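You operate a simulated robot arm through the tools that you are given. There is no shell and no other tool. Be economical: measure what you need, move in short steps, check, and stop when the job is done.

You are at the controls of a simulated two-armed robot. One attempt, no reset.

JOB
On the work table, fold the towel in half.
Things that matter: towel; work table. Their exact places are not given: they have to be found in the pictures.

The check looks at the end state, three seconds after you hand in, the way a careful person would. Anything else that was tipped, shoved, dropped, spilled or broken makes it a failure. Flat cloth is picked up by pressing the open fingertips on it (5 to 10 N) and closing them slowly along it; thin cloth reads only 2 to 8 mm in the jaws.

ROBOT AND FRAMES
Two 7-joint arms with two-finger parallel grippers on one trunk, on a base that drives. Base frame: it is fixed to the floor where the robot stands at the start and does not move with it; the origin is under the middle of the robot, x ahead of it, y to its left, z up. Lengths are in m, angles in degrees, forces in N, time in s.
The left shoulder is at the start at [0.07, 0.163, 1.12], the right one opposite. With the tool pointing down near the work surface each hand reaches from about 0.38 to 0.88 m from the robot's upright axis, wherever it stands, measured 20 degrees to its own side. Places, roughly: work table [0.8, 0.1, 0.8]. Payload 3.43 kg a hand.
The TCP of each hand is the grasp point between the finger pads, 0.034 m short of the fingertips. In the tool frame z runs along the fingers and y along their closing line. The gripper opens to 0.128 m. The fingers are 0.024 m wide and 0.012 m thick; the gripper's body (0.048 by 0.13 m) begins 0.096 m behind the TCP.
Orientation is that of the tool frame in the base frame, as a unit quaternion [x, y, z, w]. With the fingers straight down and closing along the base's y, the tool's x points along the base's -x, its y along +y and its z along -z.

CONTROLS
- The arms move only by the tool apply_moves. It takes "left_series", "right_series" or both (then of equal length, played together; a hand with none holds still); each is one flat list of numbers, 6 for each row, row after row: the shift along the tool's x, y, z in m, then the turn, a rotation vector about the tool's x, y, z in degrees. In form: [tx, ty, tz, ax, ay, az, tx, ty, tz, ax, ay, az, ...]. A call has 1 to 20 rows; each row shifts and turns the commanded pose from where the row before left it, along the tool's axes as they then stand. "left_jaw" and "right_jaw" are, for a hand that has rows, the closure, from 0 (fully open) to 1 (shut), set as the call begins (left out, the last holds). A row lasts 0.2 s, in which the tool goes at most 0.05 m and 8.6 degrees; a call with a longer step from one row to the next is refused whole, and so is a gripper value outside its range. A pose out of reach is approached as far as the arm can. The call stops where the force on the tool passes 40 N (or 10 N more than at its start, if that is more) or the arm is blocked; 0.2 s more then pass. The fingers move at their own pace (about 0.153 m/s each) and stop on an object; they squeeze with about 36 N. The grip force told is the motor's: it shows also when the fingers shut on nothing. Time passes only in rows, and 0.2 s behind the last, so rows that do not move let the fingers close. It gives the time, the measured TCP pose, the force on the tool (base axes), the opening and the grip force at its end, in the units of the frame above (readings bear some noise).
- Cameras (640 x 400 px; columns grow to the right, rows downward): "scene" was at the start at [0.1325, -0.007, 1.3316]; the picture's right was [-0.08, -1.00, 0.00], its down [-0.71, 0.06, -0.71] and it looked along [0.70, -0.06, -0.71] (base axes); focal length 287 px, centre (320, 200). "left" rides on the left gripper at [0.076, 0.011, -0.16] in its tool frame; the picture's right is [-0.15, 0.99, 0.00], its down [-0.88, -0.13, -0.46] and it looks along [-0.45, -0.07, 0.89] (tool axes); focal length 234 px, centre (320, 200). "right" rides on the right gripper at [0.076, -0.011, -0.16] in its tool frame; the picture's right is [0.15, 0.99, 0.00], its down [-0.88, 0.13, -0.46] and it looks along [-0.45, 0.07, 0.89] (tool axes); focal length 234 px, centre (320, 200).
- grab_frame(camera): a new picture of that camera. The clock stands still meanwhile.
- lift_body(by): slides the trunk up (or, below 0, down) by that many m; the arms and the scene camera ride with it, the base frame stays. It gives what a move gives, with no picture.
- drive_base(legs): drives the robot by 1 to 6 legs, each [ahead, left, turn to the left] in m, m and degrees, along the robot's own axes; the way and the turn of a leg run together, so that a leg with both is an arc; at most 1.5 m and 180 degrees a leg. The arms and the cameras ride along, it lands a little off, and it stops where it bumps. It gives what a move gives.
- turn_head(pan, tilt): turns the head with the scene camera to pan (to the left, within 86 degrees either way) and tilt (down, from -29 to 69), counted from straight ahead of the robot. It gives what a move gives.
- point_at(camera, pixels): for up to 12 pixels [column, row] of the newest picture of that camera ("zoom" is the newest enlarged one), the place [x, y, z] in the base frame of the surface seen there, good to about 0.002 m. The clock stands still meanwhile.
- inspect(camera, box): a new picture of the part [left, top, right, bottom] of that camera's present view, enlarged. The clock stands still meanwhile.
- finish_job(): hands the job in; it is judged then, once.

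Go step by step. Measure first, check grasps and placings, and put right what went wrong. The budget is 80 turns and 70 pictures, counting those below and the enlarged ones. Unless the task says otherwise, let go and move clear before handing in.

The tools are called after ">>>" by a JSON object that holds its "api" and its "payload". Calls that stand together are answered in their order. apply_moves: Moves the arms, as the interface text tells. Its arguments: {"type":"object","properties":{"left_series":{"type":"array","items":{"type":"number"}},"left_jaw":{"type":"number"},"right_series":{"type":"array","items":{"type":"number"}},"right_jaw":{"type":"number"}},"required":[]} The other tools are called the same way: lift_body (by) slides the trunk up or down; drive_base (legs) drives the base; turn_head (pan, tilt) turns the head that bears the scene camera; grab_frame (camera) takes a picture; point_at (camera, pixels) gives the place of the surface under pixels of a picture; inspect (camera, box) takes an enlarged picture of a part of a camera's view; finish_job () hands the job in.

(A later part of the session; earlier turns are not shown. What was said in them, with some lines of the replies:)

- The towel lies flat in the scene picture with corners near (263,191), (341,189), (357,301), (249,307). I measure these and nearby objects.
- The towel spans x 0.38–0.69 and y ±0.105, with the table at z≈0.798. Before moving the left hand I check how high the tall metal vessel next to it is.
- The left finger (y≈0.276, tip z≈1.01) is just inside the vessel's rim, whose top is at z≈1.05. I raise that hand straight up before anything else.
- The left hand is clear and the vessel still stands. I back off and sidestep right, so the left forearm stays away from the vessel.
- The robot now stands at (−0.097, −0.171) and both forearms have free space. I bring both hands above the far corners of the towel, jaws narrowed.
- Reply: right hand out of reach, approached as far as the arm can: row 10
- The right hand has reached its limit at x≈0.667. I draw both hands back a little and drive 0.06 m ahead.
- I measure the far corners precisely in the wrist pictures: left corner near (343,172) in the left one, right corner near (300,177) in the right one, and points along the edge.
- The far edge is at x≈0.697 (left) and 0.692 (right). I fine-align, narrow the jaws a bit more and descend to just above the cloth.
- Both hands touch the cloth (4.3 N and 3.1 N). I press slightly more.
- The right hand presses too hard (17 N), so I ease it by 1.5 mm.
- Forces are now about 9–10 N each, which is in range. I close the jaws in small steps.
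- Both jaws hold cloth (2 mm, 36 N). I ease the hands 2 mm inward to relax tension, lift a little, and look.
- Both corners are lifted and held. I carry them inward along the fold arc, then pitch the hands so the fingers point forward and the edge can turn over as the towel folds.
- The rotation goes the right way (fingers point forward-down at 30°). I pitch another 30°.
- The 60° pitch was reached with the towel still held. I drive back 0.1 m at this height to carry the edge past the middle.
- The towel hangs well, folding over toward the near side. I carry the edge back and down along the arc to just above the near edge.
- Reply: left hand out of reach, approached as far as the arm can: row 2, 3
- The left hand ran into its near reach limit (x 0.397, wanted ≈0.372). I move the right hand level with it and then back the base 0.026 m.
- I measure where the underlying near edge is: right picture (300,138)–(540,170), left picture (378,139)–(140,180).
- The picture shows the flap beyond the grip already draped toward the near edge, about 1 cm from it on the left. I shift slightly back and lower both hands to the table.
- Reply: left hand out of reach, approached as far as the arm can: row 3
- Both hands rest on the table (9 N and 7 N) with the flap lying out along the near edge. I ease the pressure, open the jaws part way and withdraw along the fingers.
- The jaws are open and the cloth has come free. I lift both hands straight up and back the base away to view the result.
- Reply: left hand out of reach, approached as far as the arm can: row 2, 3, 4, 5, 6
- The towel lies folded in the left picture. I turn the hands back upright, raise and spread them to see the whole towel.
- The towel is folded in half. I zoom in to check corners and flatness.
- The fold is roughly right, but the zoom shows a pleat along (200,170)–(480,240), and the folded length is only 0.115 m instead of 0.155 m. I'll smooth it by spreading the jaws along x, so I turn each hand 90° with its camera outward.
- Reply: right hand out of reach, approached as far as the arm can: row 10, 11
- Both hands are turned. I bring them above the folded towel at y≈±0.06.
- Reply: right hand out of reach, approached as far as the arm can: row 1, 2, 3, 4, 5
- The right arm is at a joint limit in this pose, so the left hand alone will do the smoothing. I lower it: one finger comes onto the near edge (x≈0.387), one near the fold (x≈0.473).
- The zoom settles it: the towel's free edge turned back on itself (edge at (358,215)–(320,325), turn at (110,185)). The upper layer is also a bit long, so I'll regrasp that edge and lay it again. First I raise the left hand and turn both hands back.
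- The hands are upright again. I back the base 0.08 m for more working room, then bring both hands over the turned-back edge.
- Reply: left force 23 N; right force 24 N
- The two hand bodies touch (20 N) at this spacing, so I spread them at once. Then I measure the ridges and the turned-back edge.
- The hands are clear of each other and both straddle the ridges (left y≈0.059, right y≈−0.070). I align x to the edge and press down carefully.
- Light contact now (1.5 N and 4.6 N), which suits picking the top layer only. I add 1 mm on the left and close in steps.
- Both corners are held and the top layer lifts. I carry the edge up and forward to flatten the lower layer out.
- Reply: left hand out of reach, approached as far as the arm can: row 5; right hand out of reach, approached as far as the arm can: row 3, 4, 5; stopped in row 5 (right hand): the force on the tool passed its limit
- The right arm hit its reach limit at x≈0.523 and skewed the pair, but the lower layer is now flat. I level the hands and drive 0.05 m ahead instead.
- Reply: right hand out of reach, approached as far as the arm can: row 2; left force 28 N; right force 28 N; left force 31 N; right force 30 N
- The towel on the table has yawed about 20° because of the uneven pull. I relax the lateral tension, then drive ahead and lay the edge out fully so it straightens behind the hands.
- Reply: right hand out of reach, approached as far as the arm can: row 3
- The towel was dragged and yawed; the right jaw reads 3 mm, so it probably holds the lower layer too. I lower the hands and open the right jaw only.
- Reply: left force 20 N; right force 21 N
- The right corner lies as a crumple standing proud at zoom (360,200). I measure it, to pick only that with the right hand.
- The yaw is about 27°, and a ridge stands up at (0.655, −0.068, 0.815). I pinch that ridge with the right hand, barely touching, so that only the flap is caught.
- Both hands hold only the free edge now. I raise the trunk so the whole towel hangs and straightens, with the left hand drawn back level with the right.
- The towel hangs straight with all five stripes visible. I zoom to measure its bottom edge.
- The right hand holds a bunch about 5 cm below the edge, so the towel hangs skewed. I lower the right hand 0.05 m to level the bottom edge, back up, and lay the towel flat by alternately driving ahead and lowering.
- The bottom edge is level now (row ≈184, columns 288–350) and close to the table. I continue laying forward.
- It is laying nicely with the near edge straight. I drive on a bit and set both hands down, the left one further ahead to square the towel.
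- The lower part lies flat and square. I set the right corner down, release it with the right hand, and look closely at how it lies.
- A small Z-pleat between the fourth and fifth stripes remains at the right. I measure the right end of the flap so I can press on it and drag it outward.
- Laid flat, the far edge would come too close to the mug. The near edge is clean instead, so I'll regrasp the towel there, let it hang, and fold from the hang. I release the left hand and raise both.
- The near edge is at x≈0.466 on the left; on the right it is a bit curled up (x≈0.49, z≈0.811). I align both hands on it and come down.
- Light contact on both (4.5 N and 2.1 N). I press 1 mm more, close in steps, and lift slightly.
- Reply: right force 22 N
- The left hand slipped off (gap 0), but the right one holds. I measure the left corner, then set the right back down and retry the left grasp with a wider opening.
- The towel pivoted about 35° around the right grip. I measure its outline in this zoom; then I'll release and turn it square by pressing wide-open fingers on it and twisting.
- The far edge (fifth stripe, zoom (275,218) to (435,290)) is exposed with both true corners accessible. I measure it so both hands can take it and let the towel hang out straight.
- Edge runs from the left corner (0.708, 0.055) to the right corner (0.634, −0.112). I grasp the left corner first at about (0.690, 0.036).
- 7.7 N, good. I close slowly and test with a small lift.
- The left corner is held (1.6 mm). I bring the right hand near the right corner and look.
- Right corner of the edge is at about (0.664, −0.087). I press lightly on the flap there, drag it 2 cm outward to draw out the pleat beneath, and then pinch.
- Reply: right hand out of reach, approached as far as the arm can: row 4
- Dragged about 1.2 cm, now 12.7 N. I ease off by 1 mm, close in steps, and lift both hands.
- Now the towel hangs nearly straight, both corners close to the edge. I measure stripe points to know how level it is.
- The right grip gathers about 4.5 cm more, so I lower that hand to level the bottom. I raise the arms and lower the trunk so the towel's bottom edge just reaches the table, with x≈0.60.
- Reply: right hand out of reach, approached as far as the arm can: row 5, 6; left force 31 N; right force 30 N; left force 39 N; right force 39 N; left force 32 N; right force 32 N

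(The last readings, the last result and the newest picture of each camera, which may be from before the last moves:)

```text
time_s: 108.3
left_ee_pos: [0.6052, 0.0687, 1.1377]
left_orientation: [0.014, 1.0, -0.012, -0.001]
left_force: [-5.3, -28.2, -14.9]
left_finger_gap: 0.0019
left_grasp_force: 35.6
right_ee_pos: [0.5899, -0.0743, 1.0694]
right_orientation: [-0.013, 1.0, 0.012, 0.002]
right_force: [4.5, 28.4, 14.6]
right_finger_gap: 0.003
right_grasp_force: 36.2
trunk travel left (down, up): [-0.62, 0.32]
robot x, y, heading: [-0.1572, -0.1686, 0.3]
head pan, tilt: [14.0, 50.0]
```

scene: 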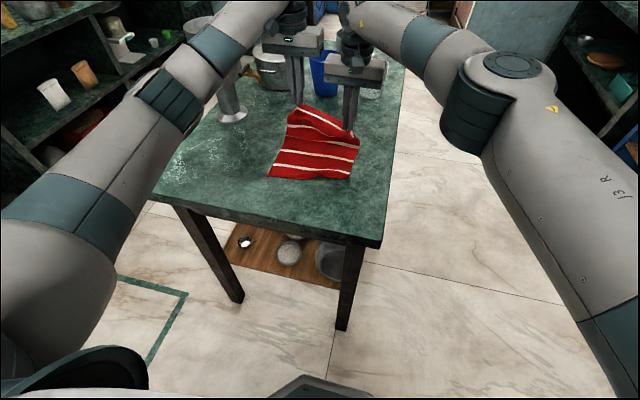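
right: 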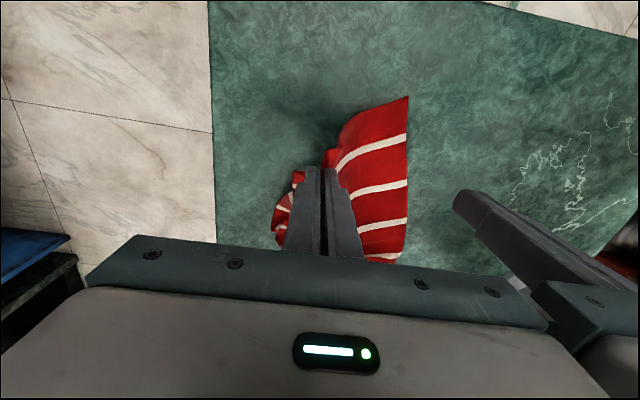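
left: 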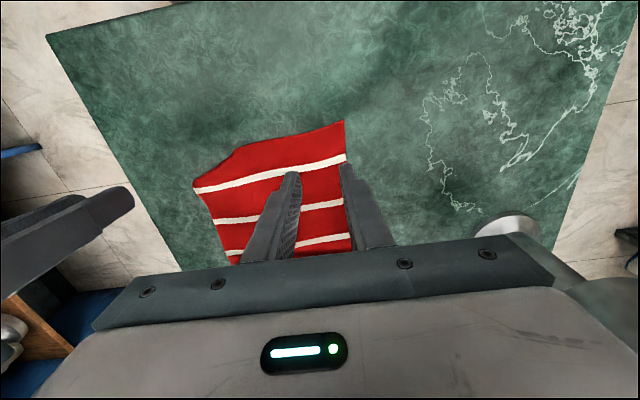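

Left is too high relative to the right (28 N tension). I correct that, then lay the lower half by moving diagonally back and down.

>>> {"api": "apply_moves", "payload": {"left_series": [0, -0.002, 0.02, 0, 0, 0, 0, 0, 0.005, 0, 0, 0, 0.016, 0, 0.018, 0, 0, 0, 0.02, 0, 0.02, 0, 0, 0, 0.02, 0, 0.02, 0, 0, 0, 0.02, 0, 0.02, 0, 0, 0, 0.02, 0, 0.02, 0, 0, 0, 0.02, 0, 0.02, 0, 0, 0, 0.02, 0, 0.02, 0, 0, 0, 0.015, 0, 0.012, 0, 0, 0, 0, 0, 0, 0, 0, 0], "right_series": [-0.014, 0.002, -0.002, 0, 0, 0, 0, 0, 0.005, 0, 0, 0, 0.016, 0, 0.018, 0, 0, 0, 0.02, 0, 0.02, 0, 0, 0, 0.02, 0, 0.02, 0, 0, 0, 0.02, 0, 0.02, 0, 0, 0, 0.02, 0, 0.02, 0, 0, 0, 0.02, 0, 0.02, 0, 0, 0, 0.02, 0, 0.02, 0, 0, 0, 0.015, 0, 0.012, 0, 0, 0, 0, 0, 0, 0, 0, 0]}}

>>> {"api": "grab_frame", "payload": {"camera": "scene"}}

```text
time_s: 110.7
left_ee_pos: [0.4544, 0.067, 0.9626]
left_orientation: [0.013, 1.0, -0.012, 0.0]
left_force: [-1.9, -7.0, -2.7]
left_finger_gap: 0.0017
left_grasp_force: 36.2
right_ee_pos: [0.4404, -0.0746, 0.9132]
right_orientation: [-0.012, 1.0, 0.011, 0.002]
right_force: [1.4, 6.8, 2.2]
right_finger_gap: 0.0026
right_grasp_force: 36.1
right hand out of reach, approached as far as the arm can: row 1
trunk travel left (down, up): [-0.62, 0.32]
robot x, y, heading: [-0.1555, -0.1657, 0.1]
head pan, tilt: [14.0, 50.0]
```

```text
1 pictures are left
```

scene: 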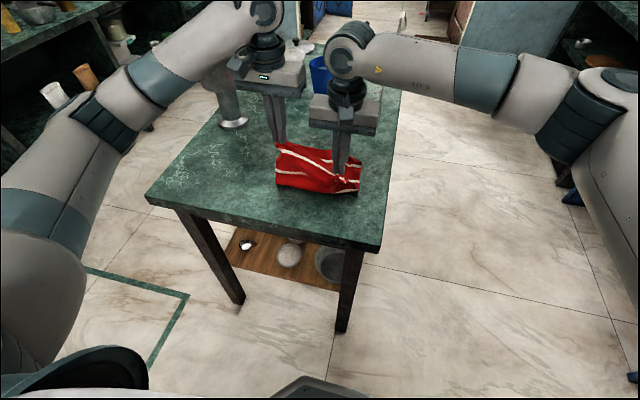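

The upper half stands at columns 276–360 with its base at row ≈190. I measure the fold base and any visible cloth behind it.

>>> {"api": "point_at", "payload": {"camera": "scene", "pixels": [[280, 183], [300, 188], [320, 190], [345, 191], [357, 187], [278, 160], [278, 146], [300, 148], [325, 155], [345, 165], [358, 165], [330, 180]]}}

```text
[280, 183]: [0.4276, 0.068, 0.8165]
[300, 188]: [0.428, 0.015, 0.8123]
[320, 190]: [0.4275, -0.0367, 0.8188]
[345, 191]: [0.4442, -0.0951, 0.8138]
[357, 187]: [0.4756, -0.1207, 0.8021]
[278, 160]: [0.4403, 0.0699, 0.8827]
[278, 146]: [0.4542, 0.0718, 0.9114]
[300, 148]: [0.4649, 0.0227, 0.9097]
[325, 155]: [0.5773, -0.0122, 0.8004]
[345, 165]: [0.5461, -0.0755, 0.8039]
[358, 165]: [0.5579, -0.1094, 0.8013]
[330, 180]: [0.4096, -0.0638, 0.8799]
```

The fold base is at x≈0.43, as planned. I now bring the held edge forward and down over the laid half, with hands upright so the free edge points outward.

>>> {"api": "apply_moves", "payload": {"left_series": [-0.025, 0, 0.008, 0, 0, 0, -0.025, 0, 0.012, 0, 0, 0, -0.025, 0, 0.025, 0, 0, 0, -0.018, 0, 0.032, 0, 0, 0, -0.01, 0, 0.034, 0, 0, 0, 0, 0, 0, 0, 0, 0], "right_series": [-0.02, 0, 0.006, 0, 0, 0, -0.02, 0, 0.01, 0, 0, 0, -0.02, 0, 0.018, 0, 0, 0, -0.015, 0, 0.018, 0, 0, 0, -0.007, 0, 0.012, 0, 0, 0, 0, 0, 0, 0, 0, 0]}}

```text
time_s: 112.1
left_ee_pos: [0.557, 0.0633, 0.8512]
left_orientation: [0.013, 1.0, -0.011, 0.001]
left_force: [-0.7, -1.4, -0.2]
left_finger_gap: 0.0017
left_grasp_force: 36.1
right_ee_pos: [0.5228, -0.0718, 0.8494]
right_orientation: [-0.012, 1.0, 0.011, 0.002]
right_force: [0.1, 1.1, -0.1]
right_finger_gap: 0.0021
right_grasp_force: 36.4
trunk travel left (down, up): [-0.62, 0.32]
robot x, y, heading: [-0.1591, -0.17, 0.3]
head pan, tilt: [14.0, 50.0]
```

Both hands are just above the table. I lower to light contact and open the jaws slowly so the pinched ridges spread out.

>>> {"api": "apply_moves", "payload": {"left_series": [0, 0, 0.006, 0, 0, 0, 0, 0, 0.004, 0, 0, 0, 0, 0, 0, 0, 0, 0], "right_series": [0, 0, 0.005, 0, 0, 0, 0, 0, 0.003, 0, 0, 0, 0, 0, 0, 0, 0, 0]}}

>>> {"api": "apply_moves", "payload": {"left_series": [0, 0, 0, 0, 0, 0], "right_series": [0, 0, 0, 0, 0, 0], "left_jaw": 0.9, "right_jaw": 0.9}}

>>> {"api": "apply_moves", "payload": {"left_series": [0, 0, 0, 0, 0, 0, 0, 0, 0, 0, 0, 0], "right_series": [0, 0, 0, 0, 0, 0, 0, 0, 0, 0, 0, 0], "left_jaw": 0.72, "right_jaw": 0.72}}

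```text
time_s: 112.9
left_ee_pos: [0.5583, 0.062, 0.8409]
left_orientation: [0.013, 1.0, -0.011, 0.0]
left_force: [-0.8, -0.8, 0.9]
left_finger_gap: 0.0015
left_grasp_force: 35.7
right_ee_pos: [0.5224, -0.072, 0.8413]
right_orientation: [-0.013, 1.0, 0.011, 0.002]
right_force: [1.2, -0.6, 0.5]
right_finger_gap: 0.0025
right_grasp_force: 35.6
trunk travel left (down, up): [-0.62, 0.32]
robot x, y, heading: [-0.1568, -0.1714, 0.2]
head pan, tilt: [14.0, 50.0]
```

```text
time_s: 113.3
left_ee_pos: [0.5571, 0.0619, 0.8416]
left_orientation: [0.013, 1.0, -0.011, 0.001]
left_force: [0.7, 0.0, 0.3]
left_finger_gap: 0.0128
left_grasp_force: 0.1
right_ee_pos: [0.5225, -0.072, 0.8407]
right_orientation: [-0.013, 1.0, 0.012, 0.002]
right_force: [0.7, -1.3, -0.2]
right_finger_gap: 0.0127
right_grasp_force: 0.1
trunk travel left (down, up): [-0.62, 0.32]
robot x, y, heading: [-0.156, -0.1673, 0.4]
head pan, tilt: [14.0, 50.0]
```

```text
time_s: 113.9
left_ee_pos: [0.5592, 0.0614, 0.8401]
left_orientation: [0.013, 1.0, -0.012, -0.001]
left_force: [0.6, 0.7, -0.3]
left_finger_gap: 0.0359
left_grasp_force: 0.1
right_ee_pos: [0.5229, -0.0732, 0.8413]
right_orientation: [-0.012, 1.0, 0.011, 0.002]
right_force: [-0.4, -0.8, -0.2]
right_finger_gap: 0.0358
right_grasp_force: 0.1
trunk travel left (down, up): [-0.62, 0.32]
robot x, y, heading: [-0.1584, -0.1645, 0.3]
head pan, tilt: [14.0, 50.0]
```

The cloth is released. I raise both hands straight up and move them well aside, then use the last picture to judge the result.

>>> {"api": "apply_moves", "payload": {"left_series": [0, 0, -0.02, 0, 0, 0, 0, 0, -0.04, 0, 0, 0, 0, 0, -0.04, 0, 0, 0, 0, 0, -0.04, 0, 0, 0, 0.02, 0.03, 0, 0, 0, 0, 0.04, 0.02, 0, 0, 0, 0, 0.04, 0.02, 0, 0, 0, 0, 0.0, 0.04, 0, 0, 0, 0, 0, 0.04, 0, 0, 0, 0], "right_series": [0, 0, -0.02, 0, 0, 0, 0, 0, -0.04, 0, 0, 0, 0, 0, -0.04, 0, 0, 0, 0, 0, -0.04, 0, 0, 0, 0, -0.04, 0, 0, 0, 0, 0, -0.04, 0, 0, 0, 0, 0, -0.04, 0, 0, 0, 0, 0, -0.04, 0, 0, 0, 0, 0, 0, 0, 0, 0, 0]}}

>>> {"api": "inspect", "payload": {"camera": "scene", "box": [230, 110, 406, 220]}}

```text
time_s: 115.9
left_ee_pos: [0.4607, 0.2201, 0.9774]
left_orientation: [0.014, 1.0, -0.012, 0.001]
left_force: [-0.6, 0.1, -0.5]
left_finger_gap: 0.0356
left_grasp_force: 0.1
right_ee_pos: [0.5253, -0.2335, 0.977]
right_orientation: [-0.014, 1.0, 0.01, 0.002]
right_force: [-0.6, -0.3, -0.3]
right_finger_gap: 0.0358
right_grasp_force: 0.2
trunk travel left (down, up): [-0.62, 0.32]
robot x, y, heading: [-0.1541, -0.1701, 0.2]
head pan, tilt: [14.0, 50.0]
```

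```text
3.64 times, centred on (318, 165) of scene
```

zoom: 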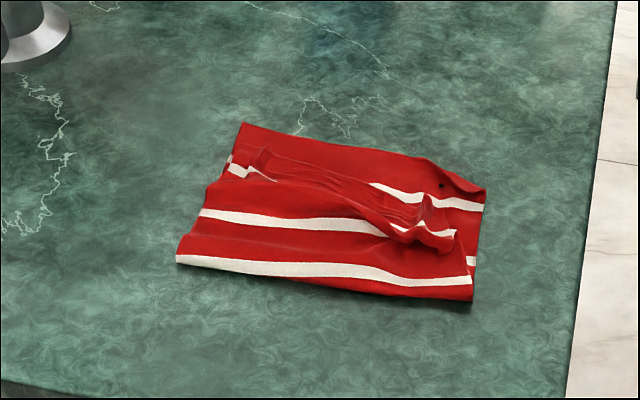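

The towel is folded in half, with the upper layer's edge slightly short of the lower edge and a crumple at right (430,220). I measure how far off it is.

>>> {"api": "point_at", "payload": {"camera": "zoom", "pixels": [[242, 126], [482, 195], [178, 258], [470, 295], [265, 152], [340, 180], [405, 215], [430, 235], [440, 215], [380, 160], [320, 165], [425, 170]]}}

```text
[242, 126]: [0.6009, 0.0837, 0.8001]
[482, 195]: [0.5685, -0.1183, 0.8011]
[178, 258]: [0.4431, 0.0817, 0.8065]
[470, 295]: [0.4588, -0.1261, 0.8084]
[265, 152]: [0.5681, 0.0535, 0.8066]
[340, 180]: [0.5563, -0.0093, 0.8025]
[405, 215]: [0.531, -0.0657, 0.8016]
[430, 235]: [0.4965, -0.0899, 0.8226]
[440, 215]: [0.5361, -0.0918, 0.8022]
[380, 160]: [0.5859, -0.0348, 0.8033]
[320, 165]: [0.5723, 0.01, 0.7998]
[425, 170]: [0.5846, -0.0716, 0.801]
```

The right corner of the upper layer is about 6 cm short, with a crumple standing to z≈0.822 at (0.50, −0.09). I hold the left half down lightly with the left hand and pinch the crumple with the right, to draw it outward.

>>> {"api": "apply_moves", "payload": {"left_series": [-0.008, -0.033, 0, 0, 0, 0, -0.008, -0.033, 0, 0, 0, 0, -0.008, -0.033, 0, 0, 0, 0, -0.008, -0.033, 0.02, 0, 0, 0, -0.007, -0.033, 0.025, 0, 0, 0, 0, 0, 0.04, 0, 0, 0, 0, 0, 0.035, 0, 0, 0, 0, 0, 0.012, 0, 0, 0, 0, 0, 0, 0, 0, 0], "right_series": [0.005, 0.036, 0, 0, 0, 0, 0.005, 0.036, 0, 0, 0, 0, 0.005, 0.036, 0, 0, 0, 0, 0.005, 0.0375, 0.02, 0, 0, 0, 0, 0, 0.03, 0, 0, 0, 0, 0, 0.04, 0, 0, 0, 0, 0, 0.03, 0, 0, 0, 0, 0, 0.01, 0, 0, 0, 0, 0, 0, 0, 0, 0], "right_jaw": 0.62}}

```text
time_s: 117.9
left_ee_pos: [0.4961, 0.0485, 0.8496]
left_orientation: [0.013, 1.0, -0.011, 0.0]
left_force: [-0.3, -0.4, -0.3]
left_finger_gap: 0.0358
left_grasp_force: 0.0
right_ee_pos: [0.5026, -0.0863, 0.851]
right_orientation: [-0.012, 1.0, 0.011, 0.003]
right_force: [0.0, 0.3, 0.5]
right_finger_gap: 0.0484
right_grasp_force: 0.1
trunk travel left (down, up): [-0.62, 0.32]
robot x, y, heading: [-0.1563, -0.167, 0.7]
head pan, tilt: [14.0, 50.0]
```

>>> {"api": "apply_moves", "payload": {"left_series": [0, 0.003, 0.006, 0, 0, 0, 0, 0, 0.005, 0, 0, 0, 0, 0, 0, 0, 0, 0, 0, 0, 0, 0, 0, 0], "right_series": [0, -0.002, 0.004, 0, 0, 0, 0, 0, 0.003, 0, 0, 0, 0, 0, 0, 0, 0, 0, 0, 0, 0, 0, 0, 0]}}

>>> {"api": "apply_moves", "payload": {"right_series": [0, 0, 0, 0, 0, 0, 0, 0, 0, 0, 0, 0], "right_jaw": 0.85}}

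>>> {"api": "apply_moves", "payload": {"right_series": [0, 0, 0, 0, 0, 0, 0, 0, 0, 0, 0, 0], "right_jaw": 1.0}}

```text
time_s: 118.9
left_ee_pos: [0.4969, 0.0516, 0.8374]
left_orientation: [0.013, 1.0, -0.012, 0.0]
left_force: [0.6, 0.4, -0.8]
left_finger_gap: 0.036
left_grasp_force: 0.0
right_ee_pos: [0.5037, -0.0895, 0.8442]
right_orientation: [-0.012, 1.0, 0.011, 0.002]
right_force: [-0.5, -0.5, 0.4]
right_finger_gap: 0.0482
right_grasp_force: 0.0
trunk travel left (down, up): [-0.62, 0.32]
robot x, y, heading: [-0.1575, -0.1683, 0.3]
head pan, tilt: [14.0, 50.0]
```

```text
time_s: 119.5
left_ee_pos: [0.4972, 0.0502, 0.8387]
left_orientation: [0.014, 1.0, -0.012, 0.0]
left_force: [-0.8, -1.4, -0.6]
left_finger_gap: 0.0357
left_grasp_force: 0.0
right_ee_pos: [0.5041, -0.0894, 0.8441]
right_orientation: [-0.012, 1.0, 0.011, 0.001]
right_force: [-0.5, -0.4, 0.2]
right_finger_gap: 0.0192
right_grasp_force: 0.0
trunk travel left (down, up): [-0.62, 0.32]
robot x, y, heading: [-0.1524, -0.1672, 0.4]
head pan, tilt: [14.0, 50.0]
```

```text
time_s: 120.1
left_ee_pos: [0.4967, 0.0527, 0.8384]
left_orientation: [0.013, 1.0, -0.011, 0.0]
left_force: [0.5, -0.4, 1.0]
left_finger_gap: 0.0357
left_grasp_force: 0.1
right_ee_pos: [0.5028, -0.0893, 0.8442]
right_orientation: [-0.013, 1.0, 0.011, 0.002]
right_force: [0.4, 0.8, 2.3]
right_finger_gap: 0.0028
right_grasp_force: 35.8
trunk travel left (down, up): [-0.62, 0.32]
robot x, y, heading: [-0.1566, -0.1692, 0.2]
head pan, tilt: [14.0, 50.0]
```

The crumple is gripped (2.8 mm). I press the left hand a bit more, then draw the right one up and 4.5 cm outward, and set it down.

>>> {"api": "apply_moves", "payload": {"left_series": [0, 0, 0.003, 0, 0, 0, 0, 0, 0, 0, 0, 0], "right_series": [0, 0, -0.008, 0, 0, 0, 0, 0, -0.006, 0, 0, 0]}}

>>> {"api": "apply_moves", "payload": {"right_series": [-0.01, 0, 0, 0, 0, 0, -0.012, 0, 0, 0, 0, 0, -0.012, 0, 0, 0, 0, 0, -0.011, 0, 0.002, 0, 0, 0, 0, 0, 0, 0, 0, 0]}}

```text
time_s: 120.7
left_ee_pos: [0.4966, 0.0519, 0.837]
left_orientation: [0.013, 1.0, -0.011, 0.001]
left_force: [0.6, 1.9, 6.3]
left_finger_gap: 0.036
left_grasp_force: 0.6
right_ee_pos: [0.5027, -0.0895, 0.8572]
right_orientation: [-0.011, 1.0, 0.011, 0.002]
right_force: [-0.1, 0.4, -0.1]
right_finger_gap: 0.0025
right_grasp_force: 36.0
trunk travel left (down, up): [-0.62, 0.32]
robot x, y, heading: [-0.155, -0.1695, 0.3]
head pan, tilt: [14.0, 50.0]
```

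```text
time_s: 121.9
left_ee_pos: [0.497, 0.0505, 0.8368]
left_orientation: [0.013, 1.0, -0.011, 0.001]
left_force: [1.8, -1.0, 10.3]
left_finger_gap: 0.0359
left_grasp_force: 0.0
right_ee_pos: [0.5482, -0.0889, 0.8577]
right_orientation: [-0.012, 1.0, 0.01, 0.002]
right_force: [-1.1, 0.7, -0.2]
right_finger_gap: 0.0026
right_grasp_force: 35.9
trunk travel left (down, up): [-0.62, 0.32]
robot x, y, heading: [-0.1526, -0.1669, 0.3]
head pan, tilt: [14.0, 50.0]
```

Little resistance (about 1 N). I set it down, open slowly, and raise both hands clear.

>>> {"api": "apply_moves", "payload": {"right_series": [-0.004, 0, 0.008, 0, 0, 0, 0, 0, 0.008, 0, 0, 0, 0, 0, 0, 0, 0, 0]}}

>>> {"api": "apply_moves", "payload": {"right_series": [0, 0, 0, 0, 0, 0], "right_jaw": 0.88}}

>>> {"api": "apply_moves", "payload": {"right_series": [0, 0, 0, 0, 0, 0, 0, 0, 0, 0, 0, 0], "right_jaw": 0.66}}

>>> {"api": "apply_moves", "payload": {"left_series": [0, 0, -0.02, 0, 0, 0, 0, 0, -0.04, 0, 0, 0, 0, 0, -0.04, 0, 0, 0, 0, 0, -0.04, 0, 0, 0, 0.02, 0.04, 0, 0, 0, 0, 0.02, 0.04, 0, 0, 0, 0, 0.02, 0.04, 0, 0, 0, 0], "right_series": [0, 0, -0.02, 0, 0, 0, 0, 0, -0.04, 0, 0, 0, 0, 0, -0.04, 0, 0, 0, 0, 0, -0.04, 0, 0, 0, 0, -0.04, 0, 0, 0, 0, 0, -0.04, 0, 0, 0, 0, 0, -0.04, 0, 0, 0, 0]}}

```text
time_s: 122.7
left_ee_pos: [0.4951, 0.0509, 0.8362]
left_orientation: [0.014, 1.0, -0.012, 0.0]
left_force: [1.2, -1.3, 6.2]
left_finger_gap: 0.0354
left_grasp_force: 0.0
right_ee_pos: [0.552, -0.0886, 0.8438]
right_orientation: [-0.012, 1.0, 0.012, 0.004]
right_force: [1.5, 0.7, 13.7]
right_finger_gap: 0.0028
right_grasp_force: 35.8
trunk travel left (down, up): [-0.62, 0.32]
robot x, y, heading: [-0.1549, -0.1716, 0.1]
head pan, tilt: [14.0, 50.0]
```

```text
time_s: 123.1
left_ee_pos: [0.4961, 0.0508, 0.8375]
left_orientation: [0.014, 1.0, -0.011, 0.001]
left_force: [-1.3, 0.7, 10.9]
left_finger_gap: 0.0353
left_grasp_force: 0.0
right_ee_pos: [0.5511, -0.0888, 0.8407]
right_orientation: [-0.013, 1.0, 0.012, 0.002]
right_force: [0.0, 0.7, 0.0]
right_finger_gap: 0.0155
right_grasp_force: 0.0
trunk travel left (down, up): [-0.62, 0.32]
robot x, y, heading: [-0.1587, -0.1686, 0.4]
head pan, tilt: [14.0, 50.0]
```

```text
time_s: 123.7
left_ee_pos: [0.496, 0.0508, 0.8377]
left_orientation: [0.013, 1.0, -0.011, 0.001]
left_force: [-2.3, -0.6, 10.3]
left_finger_gap: 0.0355
left_grasp_force: 0.0
right_ee_pos: [0.5514, -0.0877, 0.8406]
right_orientation: [-0.012, 1.0, 0.012, 0.002]
right_force: [0.3, -0.1, 0.8]
right_finger_gap: 0.0434
right_grasp_force: 0.0
trunk travel left (down, up): [-0.62, 0.32]
robot x, y, heading: [-0.1573, -0.1689, 0.4]
head pan, tilt: [14.0, 50.0]
```

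```text
time_s: 125.3
left_ee_pos: [0.4397, 0.1771, 0.9731]
left_orientation: [0.014, 1.0, -0.012, 0.002]
left_force: [0.4, -0.1, 0.5]
left_finger_gap: 0.0358
left_grasp_force: 0.1
right_ee_pos: [0.5546, -0.2101, 0.9785]
right_orientation: [-0.013, 1.0, 0.011, 0.002]
right_force: [-0.6, -0.3, 0.5]
right_finger_gap: 0.0437
right_grasp_force: 0.0
trunk travel left (down, up): [-0.62, 0.32]
robot x, y, heading: [-0.1562, -0.1689, 0.2]
head pan, tilt: [14.0, 50.0]
5 turns are left
```

Both hands are clear, no pictures remain and only a few turns are left, so I hand the job in without a view of that last correction.

>>> {"api": "finish_job", "payload": {}}

```text
The job is handed in.
```

I handed in the towel folded roughly in half on the work table, but I did not see its final state. My last picture came before the final correction.

- **Fold:** in that picture the towel was folded in half. The upper layer stopped about 2.5 cm short of the lower edge on the left and about 6 cm short on the right, where there was a crumple.
- **Last correction:** I then pulled the right side of the upper layer about 5 cm outward, with no pictures left to check it. The edges may not line up exactly, and some wrinkling may remain.
- **Other objects:** I saw nothing else tipped or moved in the pictures I took. The two hands touched each other once, with about 20 N, before I separated them.
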